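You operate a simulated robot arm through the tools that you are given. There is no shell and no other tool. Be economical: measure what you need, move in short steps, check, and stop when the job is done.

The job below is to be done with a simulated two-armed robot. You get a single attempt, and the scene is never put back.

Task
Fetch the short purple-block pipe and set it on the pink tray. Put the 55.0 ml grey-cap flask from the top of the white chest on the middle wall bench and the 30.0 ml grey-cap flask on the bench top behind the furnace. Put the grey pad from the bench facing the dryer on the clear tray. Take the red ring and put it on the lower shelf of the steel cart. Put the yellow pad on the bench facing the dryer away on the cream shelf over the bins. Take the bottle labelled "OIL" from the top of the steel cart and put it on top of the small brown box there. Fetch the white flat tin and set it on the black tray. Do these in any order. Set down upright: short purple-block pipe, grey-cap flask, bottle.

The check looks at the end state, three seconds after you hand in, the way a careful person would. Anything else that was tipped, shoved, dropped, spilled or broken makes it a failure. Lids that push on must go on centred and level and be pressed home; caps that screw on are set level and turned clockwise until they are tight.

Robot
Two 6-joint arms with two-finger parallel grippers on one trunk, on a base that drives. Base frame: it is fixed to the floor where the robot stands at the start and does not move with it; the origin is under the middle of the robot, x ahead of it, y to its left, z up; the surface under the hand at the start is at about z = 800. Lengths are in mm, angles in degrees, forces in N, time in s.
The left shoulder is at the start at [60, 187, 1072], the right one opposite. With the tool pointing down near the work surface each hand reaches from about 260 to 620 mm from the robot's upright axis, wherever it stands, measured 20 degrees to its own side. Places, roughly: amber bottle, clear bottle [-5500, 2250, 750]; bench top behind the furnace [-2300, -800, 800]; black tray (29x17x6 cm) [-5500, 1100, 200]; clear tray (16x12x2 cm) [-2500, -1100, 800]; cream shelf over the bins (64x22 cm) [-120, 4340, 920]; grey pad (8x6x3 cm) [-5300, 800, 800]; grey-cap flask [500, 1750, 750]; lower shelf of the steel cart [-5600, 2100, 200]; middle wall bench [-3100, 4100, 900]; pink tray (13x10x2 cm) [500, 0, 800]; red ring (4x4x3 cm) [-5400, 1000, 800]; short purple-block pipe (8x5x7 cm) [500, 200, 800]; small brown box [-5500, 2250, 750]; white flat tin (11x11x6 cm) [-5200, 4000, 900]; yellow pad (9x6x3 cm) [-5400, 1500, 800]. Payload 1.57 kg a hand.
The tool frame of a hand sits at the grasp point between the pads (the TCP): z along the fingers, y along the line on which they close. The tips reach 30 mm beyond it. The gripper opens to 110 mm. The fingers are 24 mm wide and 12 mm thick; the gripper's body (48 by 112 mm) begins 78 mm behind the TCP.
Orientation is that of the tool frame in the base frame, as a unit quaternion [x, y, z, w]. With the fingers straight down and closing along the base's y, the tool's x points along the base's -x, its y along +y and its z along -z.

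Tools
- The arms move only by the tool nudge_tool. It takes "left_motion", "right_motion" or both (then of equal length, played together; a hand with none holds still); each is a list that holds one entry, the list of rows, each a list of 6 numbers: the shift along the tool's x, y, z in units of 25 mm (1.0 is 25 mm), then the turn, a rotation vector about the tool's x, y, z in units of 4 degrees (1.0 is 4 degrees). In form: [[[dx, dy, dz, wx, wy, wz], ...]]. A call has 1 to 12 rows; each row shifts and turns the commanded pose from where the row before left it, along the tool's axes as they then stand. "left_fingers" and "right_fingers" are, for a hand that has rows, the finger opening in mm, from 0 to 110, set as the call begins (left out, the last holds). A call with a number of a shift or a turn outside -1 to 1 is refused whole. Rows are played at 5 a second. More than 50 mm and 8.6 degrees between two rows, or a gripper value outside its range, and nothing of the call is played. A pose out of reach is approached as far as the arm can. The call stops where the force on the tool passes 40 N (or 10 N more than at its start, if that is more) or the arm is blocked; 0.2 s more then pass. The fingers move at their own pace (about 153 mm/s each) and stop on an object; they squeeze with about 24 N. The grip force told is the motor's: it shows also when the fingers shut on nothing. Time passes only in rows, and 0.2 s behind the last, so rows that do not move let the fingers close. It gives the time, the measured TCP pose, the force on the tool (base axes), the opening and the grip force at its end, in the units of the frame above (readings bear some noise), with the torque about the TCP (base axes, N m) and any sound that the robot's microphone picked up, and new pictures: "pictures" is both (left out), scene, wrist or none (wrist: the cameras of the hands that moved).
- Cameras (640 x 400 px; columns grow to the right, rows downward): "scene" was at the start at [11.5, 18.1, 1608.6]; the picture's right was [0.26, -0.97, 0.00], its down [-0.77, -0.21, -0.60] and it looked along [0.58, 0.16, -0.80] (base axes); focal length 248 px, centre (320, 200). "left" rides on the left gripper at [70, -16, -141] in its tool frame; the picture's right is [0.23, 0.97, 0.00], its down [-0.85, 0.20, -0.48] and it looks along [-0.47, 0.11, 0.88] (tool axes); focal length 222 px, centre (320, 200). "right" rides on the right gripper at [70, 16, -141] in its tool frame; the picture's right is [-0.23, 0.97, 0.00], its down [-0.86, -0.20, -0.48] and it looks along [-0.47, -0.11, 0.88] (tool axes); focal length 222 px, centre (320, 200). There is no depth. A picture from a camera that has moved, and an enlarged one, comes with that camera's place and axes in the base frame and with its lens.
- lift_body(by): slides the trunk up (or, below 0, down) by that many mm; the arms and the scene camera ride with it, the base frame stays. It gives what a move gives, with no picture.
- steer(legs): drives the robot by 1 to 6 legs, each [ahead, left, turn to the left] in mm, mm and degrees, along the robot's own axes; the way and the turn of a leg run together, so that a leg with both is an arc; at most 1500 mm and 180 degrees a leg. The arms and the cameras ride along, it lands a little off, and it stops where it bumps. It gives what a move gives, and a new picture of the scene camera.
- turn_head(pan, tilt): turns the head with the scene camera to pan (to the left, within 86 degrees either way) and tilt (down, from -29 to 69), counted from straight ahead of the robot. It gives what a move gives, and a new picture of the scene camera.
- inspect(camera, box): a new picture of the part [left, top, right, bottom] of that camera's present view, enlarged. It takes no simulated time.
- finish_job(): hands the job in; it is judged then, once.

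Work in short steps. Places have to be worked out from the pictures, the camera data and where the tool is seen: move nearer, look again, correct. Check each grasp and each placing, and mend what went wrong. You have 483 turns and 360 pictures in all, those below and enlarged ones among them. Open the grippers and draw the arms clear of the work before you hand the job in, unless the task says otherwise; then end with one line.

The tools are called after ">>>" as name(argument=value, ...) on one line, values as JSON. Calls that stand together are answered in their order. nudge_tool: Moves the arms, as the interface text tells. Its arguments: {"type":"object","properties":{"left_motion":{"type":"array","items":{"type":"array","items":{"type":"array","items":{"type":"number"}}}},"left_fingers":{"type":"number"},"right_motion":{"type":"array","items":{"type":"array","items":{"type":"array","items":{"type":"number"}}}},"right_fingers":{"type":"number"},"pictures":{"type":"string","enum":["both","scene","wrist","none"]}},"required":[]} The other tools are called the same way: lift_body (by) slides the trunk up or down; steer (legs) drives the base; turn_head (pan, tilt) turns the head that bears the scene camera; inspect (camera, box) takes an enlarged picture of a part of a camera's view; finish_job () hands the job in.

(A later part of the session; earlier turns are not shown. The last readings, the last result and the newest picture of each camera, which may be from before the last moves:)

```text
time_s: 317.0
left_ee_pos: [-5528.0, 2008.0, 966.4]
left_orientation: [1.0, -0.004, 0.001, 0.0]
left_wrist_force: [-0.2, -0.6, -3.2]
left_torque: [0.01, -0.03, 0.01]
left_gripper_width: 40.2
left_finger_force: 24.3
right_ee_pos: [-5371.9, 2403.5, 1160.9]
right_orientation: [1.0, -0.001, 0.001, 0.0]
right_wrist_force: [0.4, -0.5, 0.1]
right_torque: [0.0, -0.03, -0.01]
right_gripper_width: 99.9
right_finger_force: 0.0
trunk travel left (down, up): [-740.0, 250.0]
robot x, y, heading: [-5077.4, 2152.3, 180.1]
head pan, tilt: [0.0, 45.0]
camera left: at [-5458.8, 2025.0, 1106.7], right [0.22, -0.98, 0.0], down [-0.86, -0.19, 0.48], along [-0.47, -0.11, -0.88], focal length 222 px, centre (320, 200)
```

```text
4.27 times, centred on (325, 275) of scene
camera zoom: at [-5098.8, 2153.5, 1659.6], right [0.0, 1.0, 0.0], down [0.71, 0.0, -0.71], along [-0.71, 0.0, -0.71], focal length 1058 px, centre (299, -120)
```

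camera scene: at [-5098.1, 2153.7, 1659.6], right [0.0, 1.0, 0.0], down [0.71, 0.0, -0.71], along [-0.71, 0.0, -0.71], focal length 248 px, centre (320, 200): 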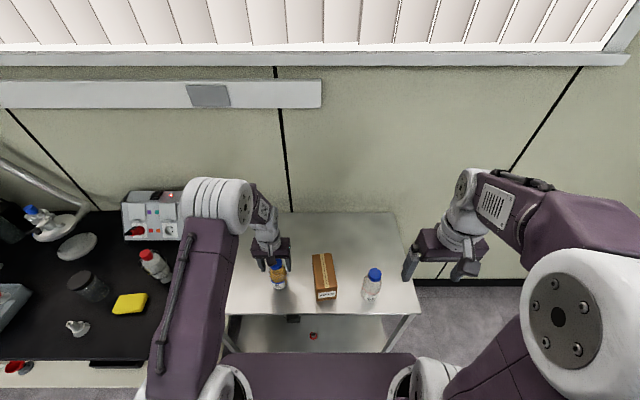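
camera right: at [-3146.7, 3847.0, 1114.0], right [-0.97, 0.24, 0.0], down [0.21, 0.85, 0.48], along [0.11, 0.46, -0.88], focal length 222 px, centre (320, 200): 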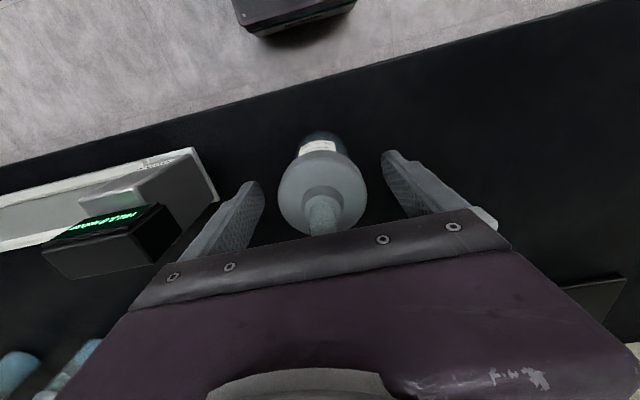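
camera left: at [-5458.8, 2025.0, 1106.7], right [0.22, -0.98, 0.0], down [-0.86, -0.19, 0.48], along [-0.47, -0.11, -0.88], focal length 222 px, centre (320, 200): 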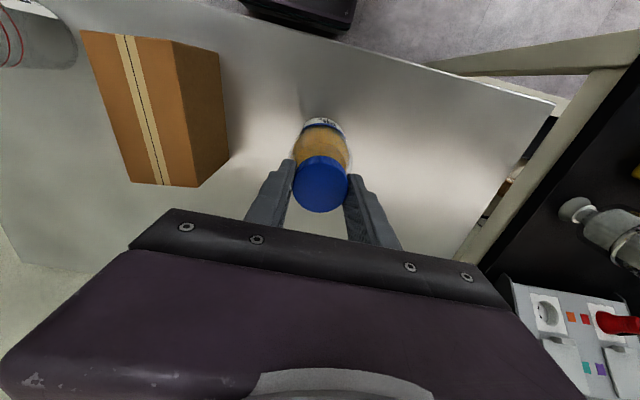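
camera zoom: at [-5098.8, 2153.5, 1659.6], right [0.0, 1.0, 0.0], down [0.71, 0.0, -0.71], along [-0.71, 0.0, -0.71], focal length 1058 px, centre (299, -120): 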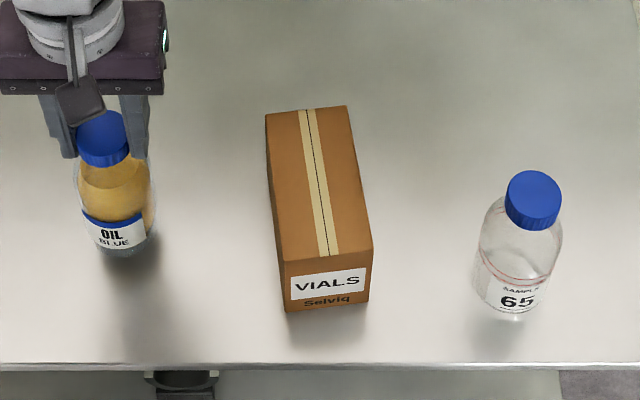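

Box top: centre (−5527, 2169), z≈894, 68×129 mm; cart top ≈800. I raise the bottle and carry it sideways above the box.

>>> nudge_tool(left_motion=[[[0, 0, -1, 0, 0, 0], [0, 0, -1, 0, 0, 0], [0, 0, -1, 0, 0, 0], [0, 0, -1, 0, 0, 0], [0, 0, -0.5, 0, 0, 0], [0, -1, 0, 0, 0, 0], [0, -1, 0, 0, 0, 0], [0, -1, 0, 0, 0, 0], [0, -1, 0, 0, 0, 0], [0, -1, 0, 0, 0, 0], [0, -1, 0, 0, 0, 0], [0, -0.45, 0, 0, 0, 0]]], pictures="both")

>>> inspect(camera="scene", box=[250, 210, 400, 320])

```text
time_s: 319.6
left_ee_pos: [-5526.6, 2170.4, 1078.2]
left_orientation: [1.0, -0.003, 0.0, 0.001]
left_wrist_force: [0.3, 0.1, -2.8]
left_torque: [-0.05, -0.01, -0.01]
left_gripper_width: 40.3
left_finger_force: 24.2
right_ee_pos: [-5370.6, 2404.4, 1161.0]
right_orientation: [1.0, 0.0, 0.0, -0.001]
right_wrist_force: [0.2, -0.9, 0.8]
right_torque: [-0.05, 0.02, 0.0]
right_gripper_width: 100.1
right_finger_force: 0.0
trunk travel left (down, up): [-740.0, 250.0]
robot x, y, heading: [-5076.4, 2153.3, 180.1]
head pan, tilt: [0.0, 45.0]
camera scene: at [-5098.7, 2154.0, 1659.6], right [0.0, 1.0, 0.0], down [0.71, 0.0, -0.71], along [-0.71, 0.0, -0.71], focal length 248 px, centre (320, 200)
camera left: at [-5457.5, 2187.0, 1218.4], right [0.22, -0.98, 0.0], down [-0.86, -0.19, 0.48], along [-0.47, -0.11, -0.88], focal length 222 px, centre (320, 200)
```

scene: 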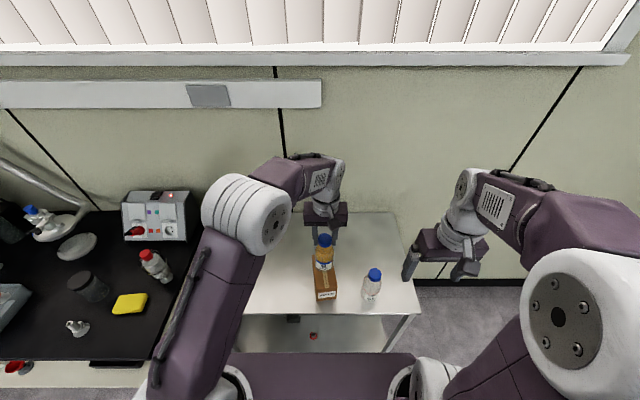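
left: 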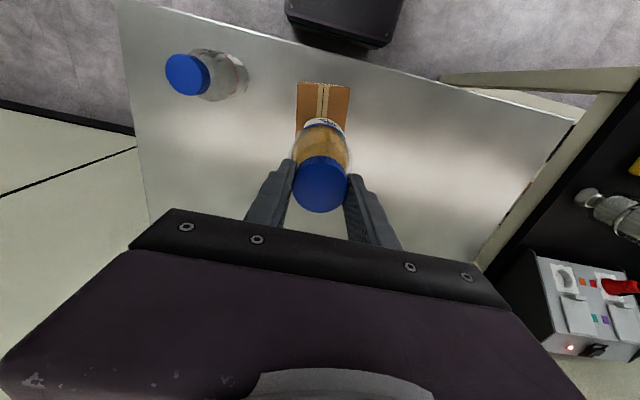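

```text
3.64 times, centred on (325, 265) of scene
camera zoom: at [-5098.7, 2154.0, 1659.6], right [0.0, 1.0, 0.0], down [0.71, 0.0, -0.71], along [-0.71, 0.0, -0.71], focal length 901 px, centre (302, -36)
```

zoom: 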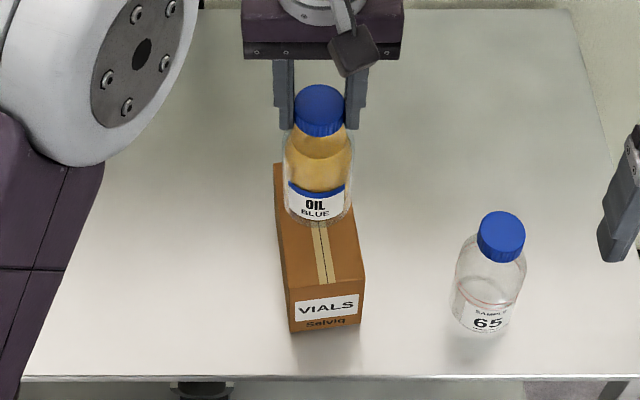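

Well aligned above the tape line. I lower in small steps, contact expected near TCP 1042–1054.

>>> nudge_tool(left_motion=[[[0, 0, 0.5, 0, 0, 0], [0, 0, 0.3, 0, 0, 0], [0, 0, 0, 0, 0, 0]]], pictures="none")

>>> nudge_tool(left_motion=[[[0, 0, 0.12, 0, 0, 0], [0, 0, 0, 0, 0, 0]]], pictures="none")

>>> nudge_tool(left_motion=[[[0, 0, 0.12, 0, 0, 0], [0, 0, 0, 0, 0, 0]]], pictures="scene")

```text
time_s: 320.4
left_ee_pos: [-5527.0, 2170.0, 1058.4]
left_orientation: [1.0, -0.004, 0.0, 0.0]
left_wrist_force: [0.0, 0.7, -2.8]
left_torque: [0.06, 0.01, -0.01]
left_gripper_width: 40.0
left_finger_force: 24.2
right_ee_pos: [-5371.5, 2402.9, 1161.3]
right_orientation: [1.0, 0.0, 0.001, -0.001]
right_wrist_force: [-0.7, -0.1, -0.3]
right_torque: [-0.03, 0.01, 0.01]
right_gripper_width: 99.9
right_finger_force: 0.0
trunk travel left (down, up): [-740.0, 250.0]
robot x, y, heading: [-5078.6, 2155.6, 179.6]
head pan, tilt: [0.0, 45.0]
```

```text
time_s: 321.0
left_ee_pos: [-5526.2, 2169.1, 1056.5]
left_orientation: [1.0, -0.003, 0.0, 0.001]
left_wrist_force: [-0.3, 0.6, -2.6]
left_torque: [-0.01, -0.03, -0.04]
left_gripper_width: 40.4
left_finger_force: 23.7
right_ee_pos: [-5371.8, 2404.5, 1161.8]
right_orientation: [1.0, -0.001, 0.001, 0.0]
right_wrist_force: [0.2, 0.6, 0.2]
right_torque: [-0.02, -0.01, -0.01]
right_gripper_width: 99.7
right_finger_force: 0.1
trunk travel left (down, up): [-740.0, 250.0]
robot x, y, heading: [-5076.1, 2153.4, 179.7]
head pan, tilt: [0.0, 45.0]
```

```text
time_s: 321.6
left_ee_pos: [-5526.9, 2169.2, 1052.4]
left_orientation: [1.0, -0.003, -0.001, 0.0]
left_wrist_force: [0.1, 0.4, -3.1]
left_torque: [0.0, 0.01, 0.01]
left_gripper_width: 40.1
left_finger_force: 23.9
right_ee_pos: [-5372.5, 2403.6, 1160.6]
right_orientation: [1.0, -0.001, 0.001, 0.0]
right_wrist_force: [-0.2, 0.6, -0.6]
right_torque: [0.0, -0.05, -0.05]
right_gripper_width: 100.1
right_finger_force: 0.0
trunk travel left (down, up): [-740.0, 250.0]
robot x, y, heading: [-5075.8, 2156.1, 180.1]
head pan, tilt: [0.0, 45.0]
camera scene: at [-5098.7, 2153.7, 1659.6], right [0.0, 1.0, 0.0], down [0.71, 0.0, -0.71], along [-0.71, 0.0, -0.71], focal length 248 px, centre (320, 200)
```

scene: 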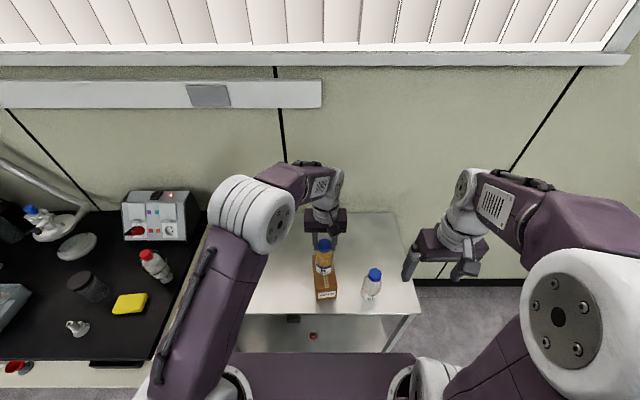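

>>> nudge_tool(left_motion=[[[0, 0, 0.1, 0, 0, 0], [0, 0, 0, 0, 0, 0]]], pictures="none")

>>> nudge_tool(left_motion=[[[0, 0, 0.1, 0, 0, 0], [0, 0, 0, 0, 0, 0]]], pictures="none")

>>> nudge_tool(left_motion=[[[0, 0, 0.1, 0, 0, 0], [0, 0, 0, 0, 0, 0]]], pictures="none")

```text
time_s: 322.2
left_ee_pos: [-5526.9, 2169.2, 1049.3]
left_orientation: [1.0, -0.004, 0.0, 0.0]
left_wrist_force: [0.0, 0.5, -2.6]
left_torque: [0.0, 0.0, 0.01]
left_gripper_width: 40.1
left_finger_force: 24.0
right_ee_pos: [-5370.7, 2403.9, 1160.8]
right_orientation: [1.0, 0.0, 0.001, 0.0]
right_wrist_force: [-1.0, 0.0, 0.2]
right_torque: [0.01, -0.03, -0.02]
right_gripper_width: 99.9
right_finger_force: 0.0
trunk travel left (down, up): [-740.0, 250.0]
robot x, y, heading: [-5079.2, 2154.9, 179.9]
head pan, tilt: [0.0, 45.0]
```

```text
time_s: 322.8
left_ee_pos: [-5526.9, 2169.5, 1046.8]
left_orientation: [1.0, -0.003, 0.001, 0.001]
left_wrist_force: [-0.2, -0.3, -2.9]
left_torque: [0.01, 0.02, -0.01]
left_gripper_width: 40.4
left_finger_force: 24.2
right_ee_pos: [-5372.0, 2403.4, 1160.3]
right_orientation: [1.0, -0.001, 0.001, 0.0]
right_wrist_force: [0.4, 0.1, 0.6]
right_torque: [0.01, -0.02, 0.02]
right_gripper_width: 99.9
right_finger_force: 0.1
trunk travel left (down, up): [-740.0, 250.0]
robot x, y, heading: [-5074.7, 2153.6, 179.8]
head pan, tilt: [0.0, 45.0]
```

```text
time_s: 323.4
left_ee_pos: [-5527.4, 2169.1, 1045.2]
left_orientation: [1.0, -0.003, 0.001, 0.001]
left_wrist_force: [0.4, 0.4, -2.4]
left_torque: [0.04, -0.05, -0.02]
left_gripper_width: 40.6
left_finger_force: 24.3
right_ee_pos: [-5372.2, 2404.2, 1160.6]
right_orientation: [1.0, -0.001, 0.001, 0.0]
right_wrist_force: [0.4, -0.6, 0.5]
right_torque: [0.0, 0.01, -0.04]
right_gripper_width: 99.8
right_finger_force: 0.0
trunk travel left (down, up): [-740.0, 250.0]
robot x, y, heading: [-5074.8, 2153.1, 179.9]
head pan, tilt: [0.0, 45.0]
```

>>> nudge_tool(left_motion=[[[0, 0, 0.1, 0, 0, 0], [0, 0, 0, 0, 0, 0]]], pictures="none")

>>> nudge_tool(left_motion=[[[0, 0, 0.1, 0, 0, 0], [0, 0, 0, 0, 0, 0]]], pictures="none")

```text
time_s: 324.0
left_ee_pos: [-5526.9, 2170.3, 1042.9]
left_orientation: [1.0, -0.003, 0.001, 0.0]
left_wrist_force: [-0.6, -0.7, 0.7]
left_torque: [0.02, 0.0, 0.02]
left_gripper_width: 40.3
left_finger_force: 24.4
right_ee_pos: [-5371.7, 2403.4, 1161.4]
right_orientation: [1.0, -0.002, 0.0, 0.0]
right_wrist_force: [1.0, 0.3, 0.3]
right_torque: [0.05, 0.02, 0.01]
right_gripper_width: 99.8
right_finger_force: 0.1
trunk travel left (down, up): [-740.0, 250.0]
robot x, y, heading: [-5078.5, 2152.8, 179.9]
head pan, tilt: [0.0, 45.0]
```

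```text
time_s: 324.6
left_ee_pos: [-5526.1, 2169.9, 1042.6]
left_orientation: [1.0, -0.004, -0.002, -0.001]
left_wrist_force: [-0.8, -1.9, 16.9]
left_torque: [-0.04, -0.1, -0.03]
left_gripper_width: 40.1
left_finger_force: 24.2
right_ee_pos: [-5370.1, 2403.9, 1161.8]
right_orientation: [1.0, -0.002, 0.0, 0.0]
right_wrist_force: [0.1, -0.3, 0.3]
right_torque: [-0.02, -0.02, 0.0]
right_gripper_width: 100.0
right_finger_force: 0.0
trunk travel left (down, up): [-740.0, 250.0]
robot x, y, heading: [-5075.9, 2154.0, 179.9]
head pan, tilt: [0.0, 45.0]
```

Contact at 1042.7. I ease 2 mm, open and rise.

>>> nudge_tool(left_motion=[[[0, 0, -0.08, 0, 0, 0], [0, 0, 0, 0, 0, 0]]], pictures="none")

>>> nudge_tool(left_motion=[[[0, 0, 0, 0, 0, 0], [0, 0, 0, 0, 0, 0], [0, 0, 0, 0, 0, 0]]], left_fingers=75, pictures="none")

>>> nudge_tool(left_motion=[[[0, 0, -1, 0, 0, 0], [0, 0, -1, 0, 0, 0], [0, 0, -1, 0, 0, 0], [0, 0, -1, 0, 0, 0], [1, 0, 0, 0, 0, 0], [1, 0, 0, 0, 0, 0], [1, 1, 0, 0, 0, 0], [1, 1, 0, 0, 0, 0], [1, 1, 0, 0, 0, 0], [0, 1, 0, 0, 0, 0], [0, 1, 0, 0, 0, 0]]], pictures="none")

>>> inspect(camera="scene", box=[200, 200, 440, 350])

```text
time_s: 325.2
left_ee_pos: [-5525.7, 2170.3, 1042.0]
left_orientation: [1.0, -0.003, 0.0, 0.0]
left_wrist_force: [-2.4, -1.5, 8.5]
left_torque: [0.0, 0.12, 0.0]
left_gripper_width: 39.9
left_finger_force: 24.2
right_ee_pos: [-5372.2, 2403.5, 1160.7]
right_orientation: [1.0, -0.001, 0.0, 0.0]
right_wrist_force: [-0.2, -0.5, -0.8]
right_torque: [-0.02, -0.03, -0.01]
right_gripper_width: 99.9
right_finger_force: 0.1
trunk travel left (down, up): [-740.0, 250.0]
robot x, y, heading: [-5077.4, 2157.8, 180.0]
head pan, tilt: [0.0, 45.0]
```

```text
time_s: 326.0
left_ee_pos: [-5528.2, 2169.4, 1041.6]
left_orientation: [1.0, -0.003, 0.0, 0.001]
left_wrist_force: [-0.2, 0.3, 0.2]
left_torque: [0.02, -0.01, -0.02]
left_gripper_width: 75.2
left_finger_force: 0.1
right_ee_pos: [-5371.8, 2404.3, 1160.0]
right_orientation: [1.0, -0.002, 0.001, 0.0]
right_wrist_force: [-0.4, 0.0, 0.1]
right_torque: [0.0, 0.01, -0.02]
right_gripper_width: 99.9
right_finger_force: 0.1
trunk travel left (down, up): [-740.0, 250.0]
robot x, y, heading: [-5079.2, 2153.9, 179.7]
head pan, tilt: [0.0, 45.0]
```

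```text
time_s: 328.4
left_ee_pos: [-5404.4, 2044.0, 1140.8]
left_orientation: [1.0, -0.003, 0.0, 0.0]
left_wrist_force: [-0.4, 0.2, -0.6]
left_torque: [-0.04, -0.01, 0.01]
left_gripper_width: 75.2
left_finger_force: 0.0
right_ee_pos: [-5371.8, 2403.0, 1160.9]
right_orientation: [1.0, -0.001, 0.001, -0.001]
right_wrist_force: [0.4, -0.3, 0.2]
right_torque: [-0.02, 0.02, 0.0]
right_gripper_width: 100.1
right_finger_force: 0.1
trunk travel left (down, up): [-740.0, 250.0]
robot x, y, heading: [-5078.6, 2156.2, 180.0]
head pan, tilt: [0.0, 45.0]
```

```text
2.67 times, centred on (320, 275) of scene
camera zoom: at [-5098.2, 2152.8, 1659.6], right [0.0, 1.0, 0.0], down [0.71, 0.0, -0.71], along [-0.71, 0.0, -0.71], focal length 661 px, centre (320, 0)
```

zoom: 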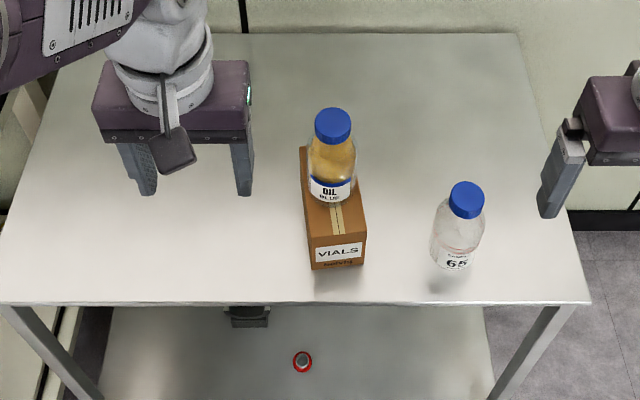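

OIL bottle stands on the box. Next the white flat tin: I back off, face +y and drive to the left wall bench.

>>> steer(legs=[[-350, 0, 0], [0, 0, -90], [950, 400, 0]])

>>> turn_head(pan=0, tilt=30)

```text
time_s: 339.4
left_ee_pos: [-5222.7, 3435.1, 1140.4]
left_orientation: [-0.698, 0.716, 0.001, 0.0]
left_wrist_force: [0.8, 0.5, 0.1]
left_torque: [-0.01, -0.01, 0.01]
left_gripper_width: 74.8
left_finger_force: 0.1
right_ee_pos: [-4865.0, 3396.1, 1160.9]
right_orientation: [-0.7, 0.714, -0.001, 0.0]
right_wrist_force: [-0.8, 0.8, -0.6]
right_torque: [0.0, 0.0, -0.02]
right_gripper_width: 99.9
right_finger_force: 0.1
trunk travel left (down, up): [-740.0, 250.0]
robot x, y, heading: [-5120.9, 3103.5, 88.9]
head pan, tilt: [0.0, 45.0]
camera scene: at [-5118.9, 3125.8, 1659.6], right [1.0, -0.02, 0.0], down [-0.01, -0.71, -0.71], along [0.01, 0.71, -0.71], focal length 248 px, centre (320, 200)
```

scene: 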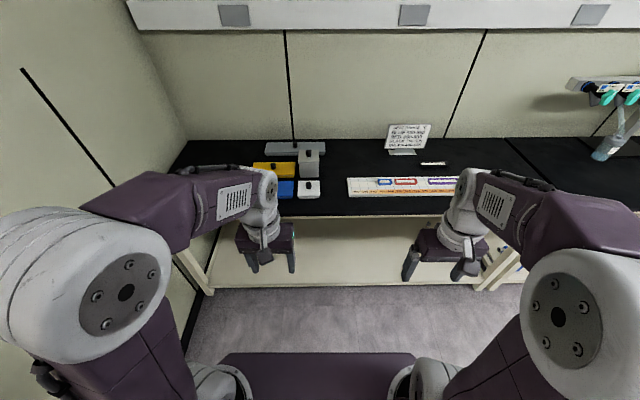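

```text
time_s: 340.2
left_ee_pos: [-5223.7, 3435.5, 1140.7]
left_orientation: [-0.699, 0.716, 0.0, 0.0]
left_wrist_force: [-0.3, 0.1, -0.1]
left_torque: [-0.01, -0.02, 0.03]
left_gripper_width: 74.9
left_finger_force: 0.0
right_ee_pos: [-4865.3, 3397.3, 1161.5]
right_orientation: [-0.7, 0.714, 0.0, 0.0]
right_wrist_force: [-0.5, -0.1, 0.3]
right_torque: [0.01, 0.02, 0.02]
right_gripper_width: 100.0
right_finger_force: 0.1
trunk travel left (down, up): [-740.0, 250.0]
robot x, y, heading: [-5122.8, 3106.5, 89.0]
head pan, tilt: [0.0, 30.0]
camera scene: at [-5119.1, 3135.7, 1682.1], right [1.0, -0.02, 0.0], down [-0.01, -0.5, -0.87], along [0.02, 0.87, -0.5], focal length 248 px, centre (320, 200)
```

scene: 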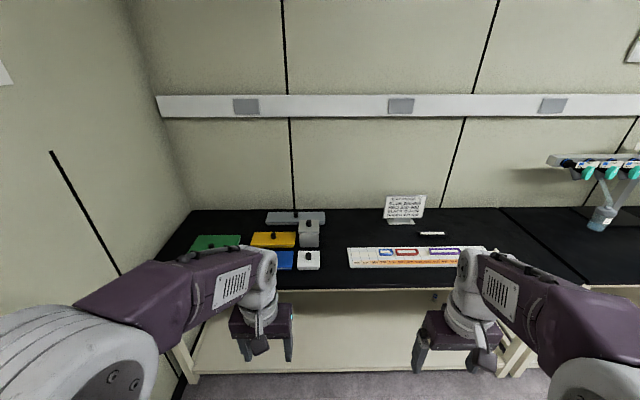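

>>> inspect(camera="scene", box=[180, 190, 380, 295])

```text
3.20 times, centred on (280, 242) of scene
camera zoom: at [-5119.1, 3135.7, 1682.1], right [1.0, -0.02, 0.0], down [-0.01, -0.5, -0.87], along [0.02, 0.87, -0.5], focal length 793 px, centre (448, 64)
```

zoom: 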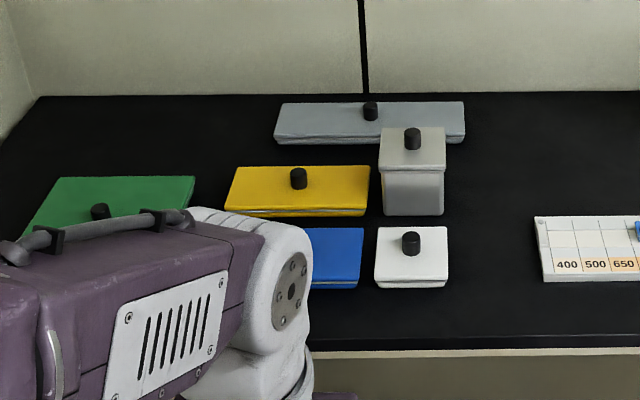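

The white flat tin with a black knob is the front right one, at about (−5153, 3958), ~100 mm square; blue tin is close on its left, so I'll grip it front-to-back. I move closer and turn the left hand −90°.

>>> steer(legs=[[360, -100, 1]])

>>> nudge_tool(left_motion=[[[0, 0, 0, 0, 0, -1], [0, 0, 0, 0, 0, -1], [0, 0, 0, 0, 0, -1], [0, 0, 0, 0, 0, -1], [0, 0, 0, 0, 0, -1], [0, 0, 0, 0, 0, -1], [0, 0, 0, 0, 0, -1], [0, 0, 0, 0, 0, -1], [0, 0, 0, 0, 0, -1], [0, 0, 0, 0, 0, -1], [0, 0, 0, 0, 0, -1], [0, 0, 0, 0, 0, -1]]], left_fingers=110, pictures="none")

>>> nudge_tool(left_motion=[[[0, 0, 0, 0, 0, -1], [0, 0, 0, 0, 0, -1], [0, 0, 0, 0, 0, -1], [0, 0, 0, 0, 0, -1], [0, 0, 0, 0, 0, -1], [0, 0, 0, 0, 0, -1], [0, 0, 0, 0, 0, -1], [0, 0, 0, 0, 0, -1], [0, 0, 0, 0, 0, -1], [0, 0, 0, 0, 0, -1], [0, 0, 0, 0, 0, -0.5]]], pictures="both")

```text
time_s: 342.6
left_ee_pos: [-5122.7, 3791.1, 1141.6]
left_orientation: [-0.705, 0.71, 0.0, 0.0]
left_wrist_force: [0.3, -0.7, -0.1]
left_torque: [0.0, 0.0, 0.02]
left_gripper_width: 75.1
left_finger_force: 0.1
right_ee_pos: [-4764.5, 3757.7, 1161.3]
right_orientation: [-0.706, 0.708, -0.001, 0.0]
right_wrist_force: [0.0, 0.2, -0.9]
right_torque: [0.02, -0.04, -0.04]
right_gripper_width: 100.2
right_finger_force: 0.0
trunk travel left (down, up): [-740.0, 250.0]
robot x, y, heading: [-5011.3, 3465.2, 89.8]
head pan, tilt: [0.0, 30.0]
camera scene: at [-5014.1, 3492.7, 1682.2], right [1.0, 0.0, 0.0], down [0.0, -0.5, -0.87], along [0.0, 0.87, -0.5], focal length 248 px, centre (320, 200)
```

scene: 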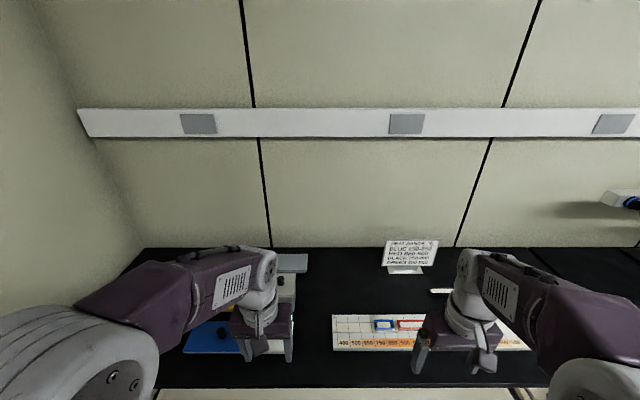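

```text
time_s: 345.2
left_ee_pos: [-5123.4, 3791.9, 1141.7]
left_orientation: [0.932, -0.361, 0.0, 0.001]
left_wrist_force: [0.3, -0.1, -0.5]
left_torque: [0.0, -0.05, 0.01]
left_gripper_width: 110.0
left_finger_force: 0.1
right_ee_pos: [-4763.8, 3759.4, 1161.3]
right_orientation: [-0.706, 0.708, 0.0, 0.0]
right_wrist_force: [-0.3, 0.5, -0.5]
right_torque: [-0.01, 0.0, 0.0]
right_gripper_width: 100.1
right_finger_force: 0.1
trunk travel left (down, up): [-740.0, 250.0]
robot x, y, heading: [-5012.7, 3467.5, 89.8]
head pan, tilt: [0.0, 30.0]
```

```text
time_s: 347.6
left_ee_pos: [-5123.8, 3792.5, 1141.2]
left_orientation: [1.0, -0.004, -0.002, 0.0]
left_wrist_force: [0.0, -0.3, 0.0]
left_torque: [0.03, -0.03, 0.01]
left_gripper_width: 109.9
left_finger_force: 0.1
right_ee_pos: [-4764.5, 3759.9, 1160.5]
right_orientation: [-0.706, 0.708, 0.0, 0.0]
right_wrist_force: [0.7, 0.1, 0.3]
right_torque: [-0.02, 0.01, -0.03]
right_gripper_width: 100.0
right_finger_force: 0.2
trunk travel left (down, up): [-740.0, 250.0]
robot x, y, heading: [-5013.5, 3464.7, 89.9]
head pan, tilt: [0.0, 30.0]
camera scene: at [-5013.7, 3494.0, 1682.2], right [1.0, 0.0, 0.0], down [0.0, -0.5, -0.87], along [0.0, 0.87, -0.5], focal length 248 px, centre (320, 200)
camera left: at [-5053.2, 3808.7, 1281.7], right [0.22, -0.98, 0.0], down [-0.86, -0.19, 0.48], along [-0.47, -0.11, -0.88], focal length 222 px, centre (320, 200)
```

scene: 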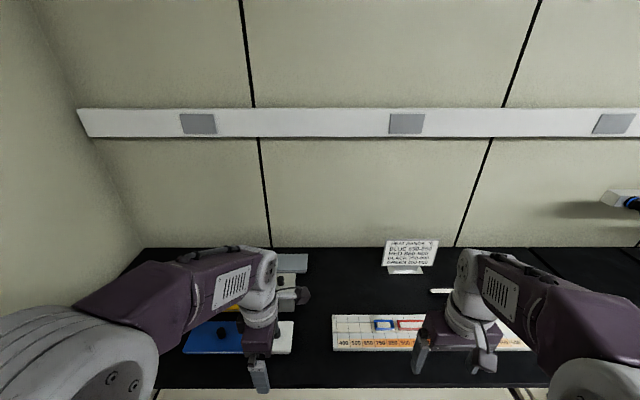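
left: 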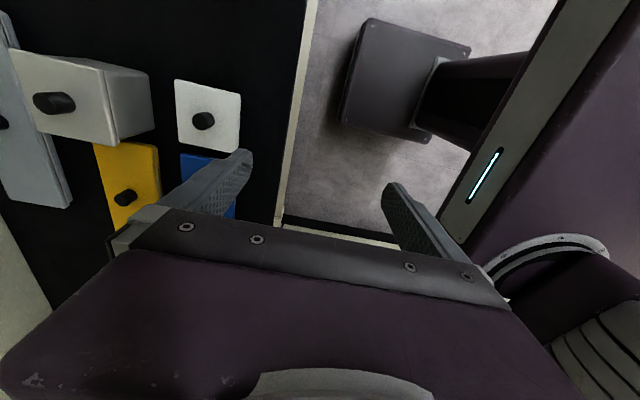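

I move over the tin and lower to z≈1010 for a precise look.

>>> nudge_tool(left_motion=[[[-0.4, -1, 0, 0, 0, 0], [-0.4, -1, 0, 0, 0, 0], [0, -1, 0, 0, 0, 0], [0, -1, 0, 0, 0, 0], [0, -1, 0, 0, 0, 0], [0, -1, 0, 0, 0, 0], [0, -1, 0, 0, 0, 0], [0, -0.16, 1, 0, 0, 0], [0, 0, 1, 0, 0, 0], [0, 0, 1, 0, 0, 0], [0, 0, 1, 0, 0, 0], [0, 0, 0, 0, 0, 0]]], pictures="wrist")

```text
time_s: 350.2
left_ee_pos: [-5140.3, 3970.0, 1041.0]
left_orientation: [1.0, -0.004, -0.001, 0.0]
left_wrist_force: [-0.4, 0.3, -0.2]
left_torque: [0.03, -0.01, 0.02]
left_gripper_width: 109.9
left_finger_force: 0.0
right_ee_pos: [-4765.1, 3758.3, 1160.2]
right_orientation: [-0.706, 0.709, 0.0, 0.001]
right_wrist_force: [0.0, 0.0, -0.1]
right_torque: [0.0, 0.0, -0.04]
right_gripper_width: 99.9
right_finger_force: 0.0
trunk travel left (down, up): [-740.0, 250.0]
robot x, y, heading: [-5013.6, 3467.5, 89.8]
head pan, tilt: [0.0, 30.0]
camera left: at [-5071.0, 3986.5, 1180.5], right [0.22, -0.98, 0.0], down [-0.86, -0.19, 0.48], along [-0.47, -0.11, -0.88], focal length 222 px, centre (320, 200)
```

left: 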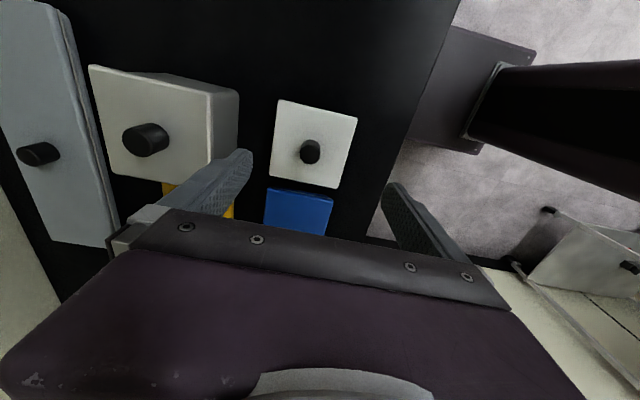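

Tin centre at about (−5149, 3979), sides ~100 mm. I correct and lower further.

>>> nudge_tool(left_motion=[[[-0.36, -0.36, 0, 0, 0, 0], [0, 0, 1, 0, 0, 0], [0, 0, 1, 0, 0, 0], [0, 0, 0, 0, 0, 0], [0, 0, 0, 0, 0, 0]]], pictures="wrist")

>>> inspect(camera="left", box=[200, 80, 440, 230])

```text
time_s: 351.4
left_ee_pos: [-5150.3, 3980.6, 989.1]
left_orientation: [1.0, -0.004, -0.001, 0.001]
left_wrist_force: [-0.2, 0.0, 0.1]
left_torque: [0.02, -0.02, -0.03]
left_gripper_width: 109.9
left_finger_force: 0.0
right_ee_pos: [-4763.0, 3759.0, 1160.9]
right_orientation: [-0.706, 0.708, 0.0, 0.001]
right_wrist_force: [-1.0, -0.1, -0.2]
right_torque: [0.01, -0.02, 0.02]
right_gripper_width: 100.0
right_finger_force: 0.0
trunk travel left (down, up): [-740.0, 250.0]
robot x, y, heading: [-5014.7, 3466.5, 89.7]
head pan, tilt: [0.0, 30.0]
camera left: at [-5079.8, 3997.3, 1130.2], right [0.22, -0.98, 0.0], down [-0.86, -0.19, 0.48], along [-0.47, -0.11, -0.88], focal length 222 px, centre (320, 200)
```

left: 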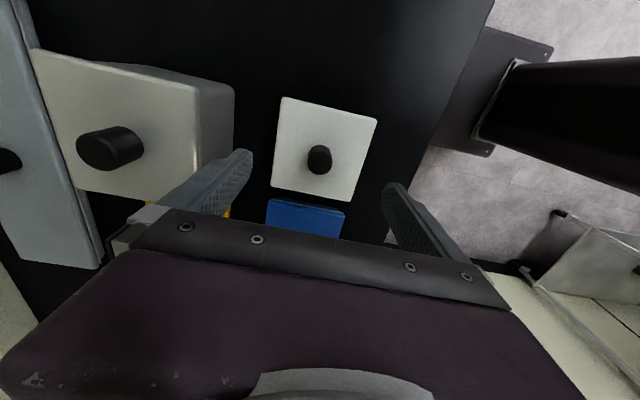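

```text
2.67 times, centred on (320, 155) of left
camera zoom: at [-5079.8, 3997.3, 1130.2], right [0.22, -0.98, 0.0], down [-0.86, -0.19, 0.48], along [-0.47, -0.11, -0.88], focal length 592 px, centre (320, 320)
```

zoom: 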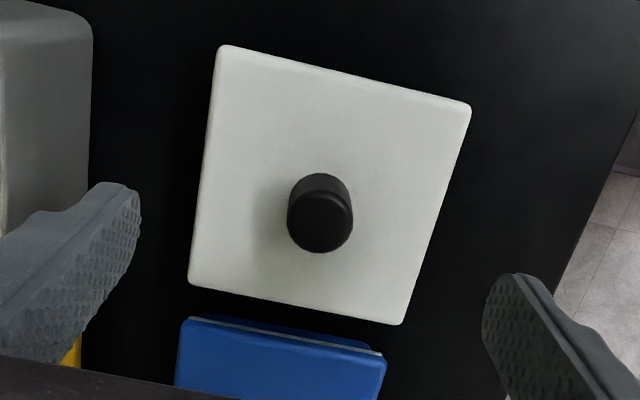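

Tin: 100 mm square, centre (−5155, 3979), lid top z≈882. I shift 5 mm and lower to TCP 905, checking that the fingers straddle it.

>>> nudge_tool(left_motion=[[[-0.2, 0.06, 0, 0, 0, 0], [0, 0, 1, 0, 0, 0], [0, 0, 1, 0, 0, 0], [0, 0, 1, 0, 0, 0], [0, 0, 0, 0, 0, 0], [0, 0, 0, 0, 0, 0]]], pictures="wrist")

```text
time_s: 352.8
left_ee_pos: [-5154.6, 3980.1, 913.9]
left_orientation: [1.0, -0.004, 0.0, 0.0]
left_wrist_force: [0.7, -0.5, 0.4]
left_torque: [-0.01, 0.02, 0.04]
left_gripper_width: 110.2
left_finger_force: 0.1
right_ee_pos: [-4763.7, 3757.9, 1161.3]
right_orientation: [-0.706, 0.708, 0.0, 0.0]
right_wrist_force: [0.1, 0.2, 0.3]
right_torque: [-0.01, 0.04, 0.02]
right_gripper_width: 100.0
right_finger_force: 0.2
trunk travel left (down, up): [-740.0, 250.0]
robot x, y, heading: [-5015.3, 3463.4, 89.7]
head pan, tilt: [0.0, 30.0]
camera left: at [-5085.7, 3995.8, 1055.0], right [0.22, -0.98, 0.0], down [-0.86, -0.19, 0.48], along [-0.47, -0.11, -0.88], focal length 222 px, centre (320, 200)
```

left: 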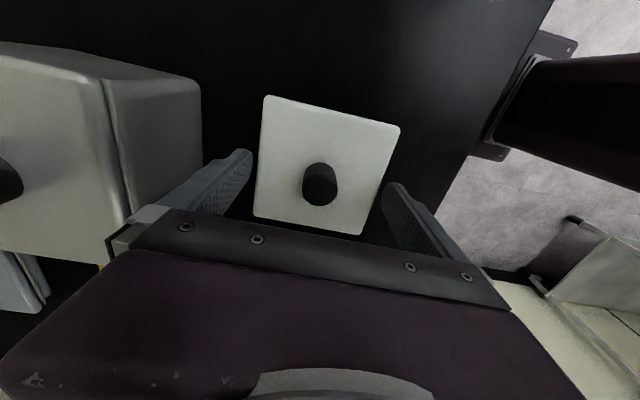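

Fingers straddle the tin with a few mm each side. I shift 1 mm and go down in steps.

>>> nudge_tool(left_motion=[[[0, 0.05, 0, 0, 0, 0], [0, 0, 0.3, 0, 0, 0], [0, 0, 0.3, 0, 0, 0], [0, 0, 0, 0, 0, 0]]], pictures="wrist")

```text
time_s: 353.8
left_ee_pos: [-5156.0, 3977.9, 900.2]
left_orientation: [1.0, -0.004, 0.0, 0.001]
left_wrist_force: [0.3, 0.6, -0.3]
left_torque: [0.01, 0.0, -0.01]
left_gripper_width: 109.8
left_finger_force: 0.1
right_ee_pos: [-4764.8, 3757.9, 1161.2]
right_orientation: [-0.706, 0.709, 0.0, 0.0]
right_wrist_force: [-0.3, -0.3, -0.3]
right_torque: [0.0, 0.01, -0.02]
right_gripper_width: 100.0
right_finger_force: 0.1
trunk travel left (down, up): [-740.0, 250.0]
robot x, y, heading: [-5015.5, 3466.6, 89.8]
head pan, tilt: [0.0, 30.0]
camera left: at [-5085.8, 3994.3, 1041.3], right [0.22, -0.98, 0.0], down [-0.86, -0.19, 0.48], along [-0.47, -0.1, -0.88], focal length 222 px, centre (320, 200)
```

left: 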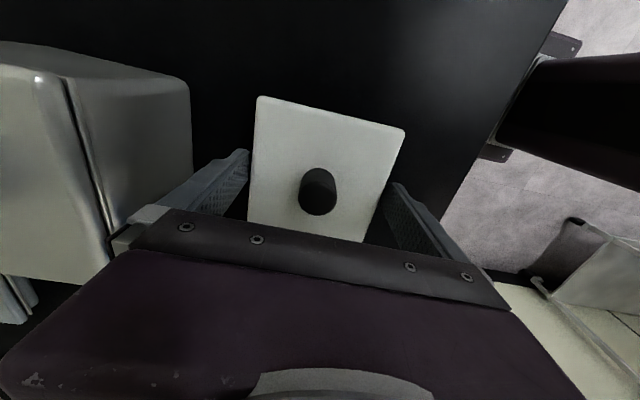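

No contact; tips are beside the tin. I continue down in small steps.

>>> nudge_tool(left_motion=[[[0, 0, 0.2, 0, 0, 0], [0, 0, 0.2, 0, 0, 0], [0, 0, 0, 0, 0, 0]]], pictures="none")

>>> nudge_tool(left_motion=[[[0, 0, 0.15, 0, 0, 0], [0, 0, 0.15, 0, 0, 0], [0, 0, 0, 0, 0, 0]]], pictures="wrist")

```text
time_s: 354.6
left_ee_pos: [-5156.4, 3977.7, 891.2]
left_orientation: [1.0, -0.004, -0.001, 0.0]
left_wrist_force: [-0.2, -0.5, 0.6]
left_torque: [0.01, -0.03, 0.01]
left_gripper_width: 110.0
left_finger_force: 0.0
right_ee_pos: [-4764.1, 3760.4, 1160.8]
right_orientation: [-0.706, 0.708, 0.0, 0.0]
right_wrist_force: [-0.7, -0.3, -0.4]
right_torque: [0.02, 0.02, 0.04]
right_gripper_width: 100.3
right_finger_force: 0.2
trunk travel left (down, up): [-740.0, 250.0]
robot x, y, heading: [-5014.7, 3460.9, 90.0]
head pan, tilt: [0.0, 30.0]
```

```text
time_s: 355.2
left_ee_pos: [-5155.3, 3977.0, 889.8]
left_orientation: [1.0, -0.004, -0.001, -0.001]
left_wrist_force: [-1.5, -7.8, 29.0]
left_torque: [-2.0, -0.22, -0.17]
left_gripper_width: 110.2
left_finger_force: 0.1
right_ee_pos: [-4764.0, 3756.7, 1162.2]
right_orientation: [-0.706, 0.709, 0.001, 0.001]
right_wrist_force: [-0.2, 0.8, -0.5]
right_torque: [-0.05, -0.01, -0.02]
right_gripper_width: 100.3
right_finger_force: 0.1
trunk travel left (down, up): [-740.0, 250.0]
robot x, y, heading: [-5013.8, 3466.8, 89.7]
head pan, tilt: [0.0, 30.0]
stopped in row 3 (left hand): the force on the tool passed its limit at 46 N (the readings are from after the stop); the commanded pose is now the measured one
camera left: at [-5086.4, 3993.6, 1030.7], right [0.22, -0.98, 0.0], down [-0.86, -0.19, 0.48], along [-0.47, -0.1, -0.88], focal length 222 px, centre (320, 200)
```

left: 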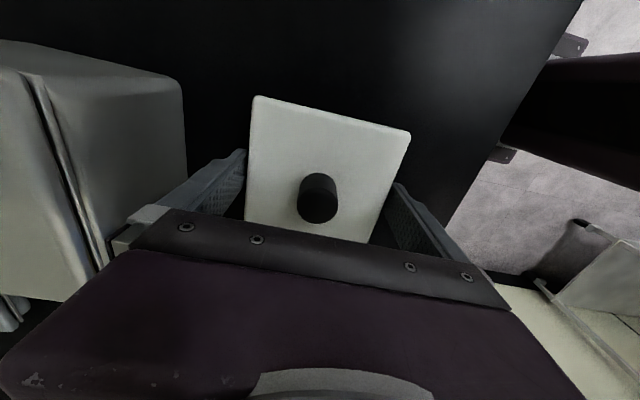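

Fingertips touch the bench at TCP 889.8. I rise 2.5 mm and close.

>>> nudge_tool(left_motion=[[[0, 0, -0.12, 0, 0, 0], [0, 0, 0, 0, 0, 0]]], pictures="none")

>>> nudge_tool(left_motion=[[[0, 0, 0, 0, 0, 0], [0, 0, 0, 0, 0, 0], [0, 0, 0, 0, 0, 0]]], left_fingers=0, pictures="wrist")

```text
time_s: 355.8
left_ee_pos: [-5156.4, 3978.4, 889.5]
left_orientation: [1.0, -0.004, -0.001, -0.002]
left_wrist_force: [1.0, -2.6, 4.2]
left_torque: [-0.34, -0.06, 0.09]
left_gripper_width: 110.0
left_finger_force: 0.1
right_ee_pos: [-4763.5, 3757.6, 1160.6]
right_orientation: [-0.706, 0.708, 0.001, 0.001]
right_wrist_force: [-0.1, 0.4, -0.6]
right_torque: [0.0, 0.02, -0.03]
right_gripper_width: 100.3
right_finger_force: 0.1
trunk travel left (down, up): [-740.0, 250.0]
robot x, y, heading: [-5016.3, 3468.6, 90.1]
head pan, tilt: [0.0, 30.0]
```

```text
time_s: 356.6
left_ee_pos: [-5157.6, 3980.4, 890.3]
left_orientation: [1.0, -0.005, 0.0, -0.003]
left_wrist_force: [-0.1, -0.3, -0.6]
left_torque: [-0.01, -0.02, -0.05]
left_gripper_width: 101.8
left_finger_force: 24.3
right_ee_pos: [-4764.0, 3760.1, 1160.6]
right_orientation: [-0.706, 0.708, -0.001, -0.001]
right_wrist_force: [0.2, 0.0, 0.6]
right_torque: [0.01, 0.0, -0.01]
right_gripper_width: 99.9
right_finger_force: 0.0
trunk travel left (down, up): [-740.0, 250.0]
robot x, y, heading: [-5013.0, 3465.9, 89.8]
head pan, tilt: [0.0, 30.0]
camera left: at [-5087.0, 3995.8, 1030.8], right [0.22, -0.98, -0.01], down [-0.86, -0.19, 0.48], along [-0.47, -0.1, -0.88], focal length 222 px, centre (320, 200)
```

left: 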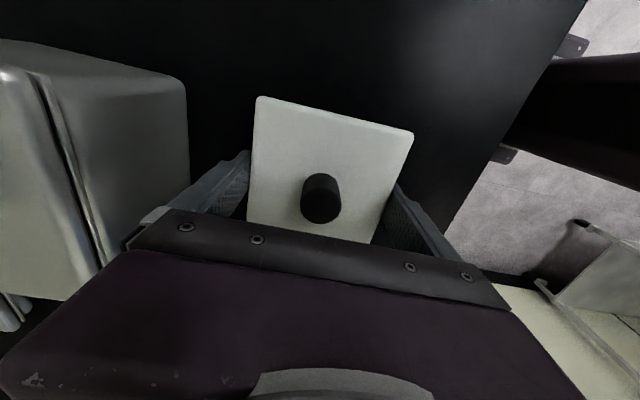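

Gripped at 101.8 mm. I lift 60 mm and check that the whole tin came along.

>>> nudge_tool(left_motion=[[[0, 0, -0.4, 0, 0, 0], [0, 0, -1, 0, 0, 0], [0, 0, -1, 0, 0, 0], [0, 0, 0, 0, 0, 0]]], pictures="both")

>>> inspect(camera="scene", box=[170, 250, 330, 390])

```text
time_s: 357.6
left_ee_pos: [-5156.1, 3980.5, 950.5]
left_orientation: [1.0, -0.004, 0.0, -0.003]
left_wrist_force: [-0.5, 0.5, -1.6]
left_torque: [0.03, 0.02, -0.01]
left_gripper_width: 101.6
left_finger_force: 23.8
right_ee_pos: [-4764.3, 3759.7, 1160.8]
right_orientation: [-0.706, 0.708, -0.001, -0.001]
right_wrist_force: [0.1, 0.2, -0.6]
right_torque: [-0.01, 0.0, 0.01]
right_gripper_width: 100.0
right_finger_force: 0.0
trunk travel left (down, up): [-740.0, 250.0]
robot x, y, heading: [-5014.8, 3465.0, 89.7]
head pan, tilt: [0.0, 30.0]
camera scene: at [-5014.0, 3494.9, 1682.2], right [1.0, 0.0, 0.0], down [0.0, -0.5, -0.87], along [0.0, 0.87, -0.5], focal length 248 px, centre (320, 200)
camera left: at [-5087.5, 3995.9, 1091.2], right [0.22, -0.98, 0.0], down [-0.86, -0.19, 0.48], along [-0.47, -0.1, -0.88], focal length 222 px, centre (320, 200)
```

scene: 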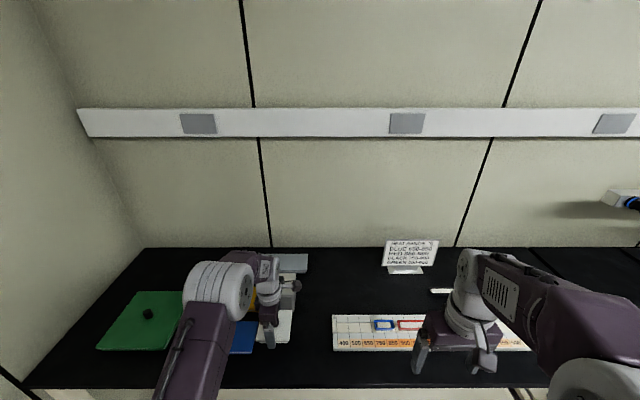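
left: 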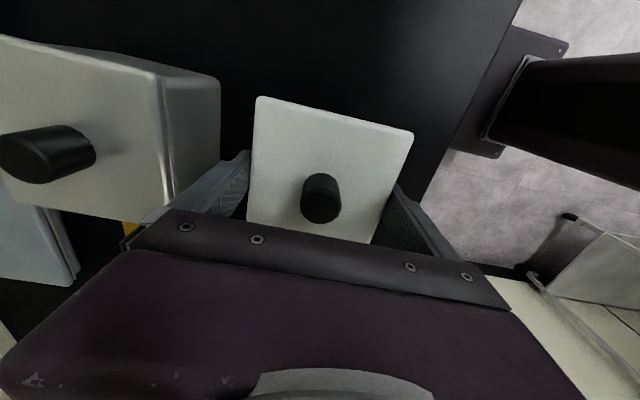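

```text
2.86 times, centred on (250, 320) of scene
camera zoom: at [-5014.0, 3494.9, 1682.2], right [1.0, 0.0, 0.0], down [0.0, -0.5, -0.87], along [0.0, 0.87, -0.5], focal length 708 px, centre (520, -143)
```

zoom: 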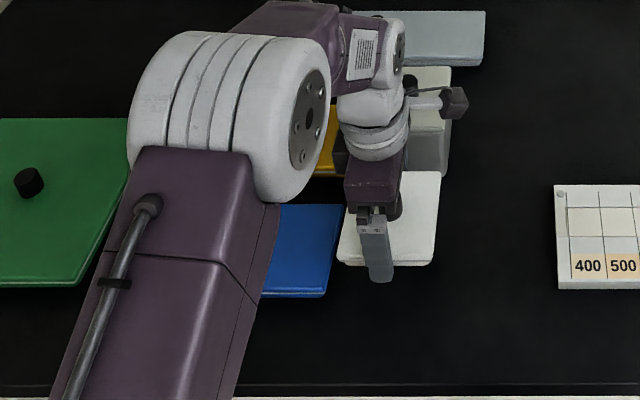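

The whole tin came up. I raise it, draw it back, and turn the hand back to zero yaw.

>>> nudge_tool(left_motion=[[[0, 0, -1, 0, 0, 0], [0, 0, -1, 0, 0, 0], [0, 0, -1, 0, 0, 0], [0, 0, -1, 0, 0, 0], [0, 0, -1, 0, 0, 0], [0, 1, -1, 0, 0, 0], [0, 1, -1, 0, 0, 0], [0, 1, 0, 0, 0, 0], [0, 1, 0, 0, 0, 0], [0, 1, 0, 0, 0, 0], [0, 1, 0, 0, 0, 0], [0, 0, 0, 0, 0, 1]]], pictures="none")

>>> nudge_tool(left_motion=[[[0, 0, 0, 0, 0, 1], [0, 0, 0, 0, 0, 1], [0, 0, 0, 0, 0, 1], [0, 0, 0, 0, 0, 1], [0, 0, 0, 0, 0, 1], [0, 0, 0, 0, 0, 1], [0, 0, 0, 0, 0, 1], [0, 0, 0, 0, 0, 1], [0, 0, 0, 0, 0, 1], [0, 0, 0, 0, 0, 1], [0, 0, 0, 0, 0, 1], [0, 0, 0, 0, 0, 1]]], pictures="none")

>>> nudge_tool(left_motion=[[[0, 0, 0, 0, 0, 1], [0, 0, 0, 0, 0, 1], [0, 0, 0, 0, 0, 1], [0, 0, 0, 0, 0, 1], [0, 0, 0, 0, 0, 1], [0, 0, 0, 0, 0, 1], [0, 0, 0, 0, 0, 1], [0, 0, 0, 0, 0, 1], [0, 0, 0, 0, 0, 1], [0, 0, 0, 0, 0, 0.5]]], pictures="none")

>>> steer(legs=[[-600, 0, 0], [300, 0, 90]])

```text
time_s: 360.2
left_ee_pos: [-5157.3, 3829.2, 1124.7]
left_orientation: [0.999, -0.039, 0.0, -0.003]
left_wrist_force: [0.2, 0.3, -2.5]
left_torque: [-0.03, -0.01, 0.01]
left_gripper_width: 101.9
left_finger_force: 24.0
right_ee_pos: [-4764.9, 3759.4, 1161.3]
right_orientation: [-0.706, 0.708, -0.001, 0.0]
right_wrist_force: [0.8, -0.1, 0.5]
right_torque: [-0.03, -0.01, 0.01]
right_gripper_width: 99.9
right_finger_force: 0.0
trunk travel left (down, up): [-740.0, 250.0]
robot x, y, heading: [-5011.7, 3464.3, 89.7]
head pan, tilt: [0.0, 30.0]
```

```text
time_s: 362.8
left_ee_pos: [-5158.1, 3827.9, 1123.7]
left_orientation: [0.897, -0.443, -0.001, -0.001]
left_wrist_force: [0.0, 0.5, -2.0]
left_torque: [-0.01, 0.0, -0.02]
left_gripper_width: 101.5
left_finger_force: 24.5
right_ee_pos: [-4764.8, 3759.0, 1162.0]
right_orientation: [-0.705, 0.709, 0.0, -0.001]
right_wrist_force: [-0.4, -0.3, -0.2]
right_torque: [0.01, -0.02, 0.0]
right_gripper_width: 99.9
right_finger_force: 0.0
trunk travel left (down, up): [-740.0, 250.0]
robot x, y, heading: [-5014.4, 3467.8, 89.8]
head pan, tilt: [0.0, 30.0]
```

```text
time_s: 365.0
left_ee_pos: [-5157.4, 3829.3, 1123.9]
left_orientation: [-0.704, 0.711, 0.002, 0.002]
left_wrist_force: [0.9, 0.6, -1.5]
left_torque: [0.0, 0.02, 0.0]
left_gripper_width: 101.7
left_finger_force: 24.0
right_ee_pos: [-4764.0, 3760.4, 1159.5]
right_orientation: [-0.706, 0.708, 0.0, 0.0]
right_wrist_force: [-0.2, -0.3, 0.4]
right_torque: [0.02, -0.02, -0.02]
right_gripper_width: 100.1
right_finger_force: 0.1
trunk travel left (down, up): [-740.0, 250.0]
robot x, y, heading: [-5013.0, 3460.3, 90.0]
head pan, tilt: [0.0, 30.0]
```

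```text
time_s: 372.1
left_ee_pos: [-5572.0, 2929.7, 1125.4]
left_orientation: [1.0, -0.013, -0.003, 0.001]
left_wrist_force: [0.4, 0.6, -2.3]
left_torque: [0.01, 0.0, 0.0]
left_gripper_width: 101.4
left_finger_force: 24.5
right_ee_pos: [-5496.1, 3321.6, 1161.6]
right_orientation: [1.0, -0.01, 0.0, 0.0]
right_wrist_force: [0.1, -0.4, -0.7]
right_torque: [0.03, -0.02, -0.02]
right_gripper_width: 100.0
right_finger_force: 0.1
trunk travel left (down, up): [-740.0, 250.0]
robot x, y, heading: [-5206.7, 3065.8, 178.7]
head pan, tilt: [0.0, 30.0]
cut short: leg 2
camera scene: at [-5235.9, 3066.7, 1682.2], right [0.02, 1.0, 0.0], down [0.5, -0.01, -0.87], along [-0.87, 0.02, -0.5], focal length 248 px, centre (320, 200)
```

scene: 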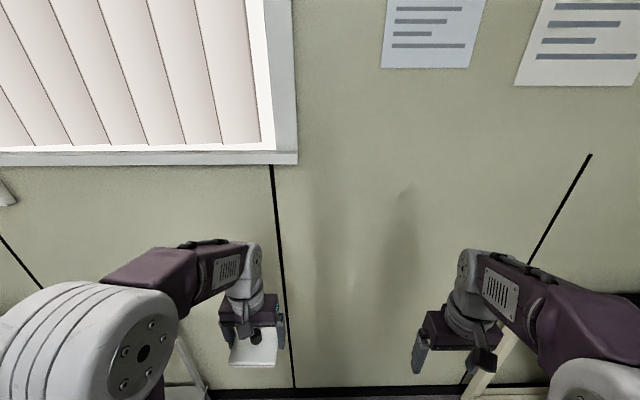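

The arc was cut just at its end. I back away and look at the cart and surroundings for any disturbance.

>>> steer(legs=[[-430, 0, 0], [0, 850, 0]])

```text
time_s: 378.8
left_ee_pos: [-5147.3, 2073.6, 1124.3]
left_orientation: [1.0, -0.003, -0.003, 0.0]
left_wrist_force: [-0.1, 0.2, -3.0]
left_torque: [-0.03, 0.02, -0.01]
left_gripper_width: 101.7
left_finger_force: 23.9
right_ee_pos: [-5078.5, 2466.9, 1161.0]
right_orientation: [1.0, 0.0, 0.001, -0.001]
right_wrist_force: [0.4, 0.2, -0.4]
right_torque: [-0.01, 0.0, -0.02]
right_gripper_width: 100.1
right_finger_force: 0.1
trunk travel left (down, up): [-740.0, 250.0]
robot x, y, heading: [-4784.3, 2217.1, 180.0]
head pan, tilt: [0.0, 30.0]
camera scene: at [-4814.9, 2218.6, 1682.2], right [0.0, 1.0, 0.0], down [0.5, 0.0, -0.87], along [-0.87, 0.0, -0.5], focal length 248 px, centre (320, 200)
```

scene: 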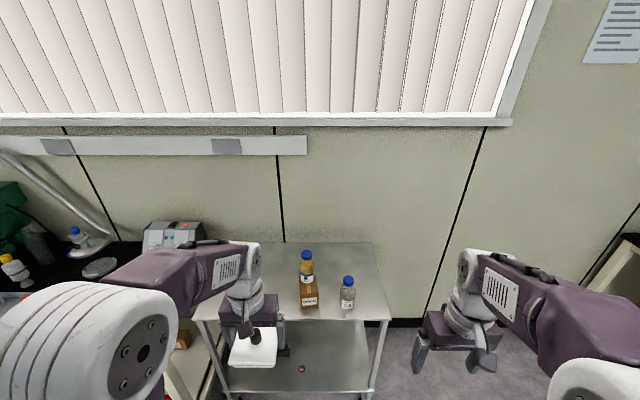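

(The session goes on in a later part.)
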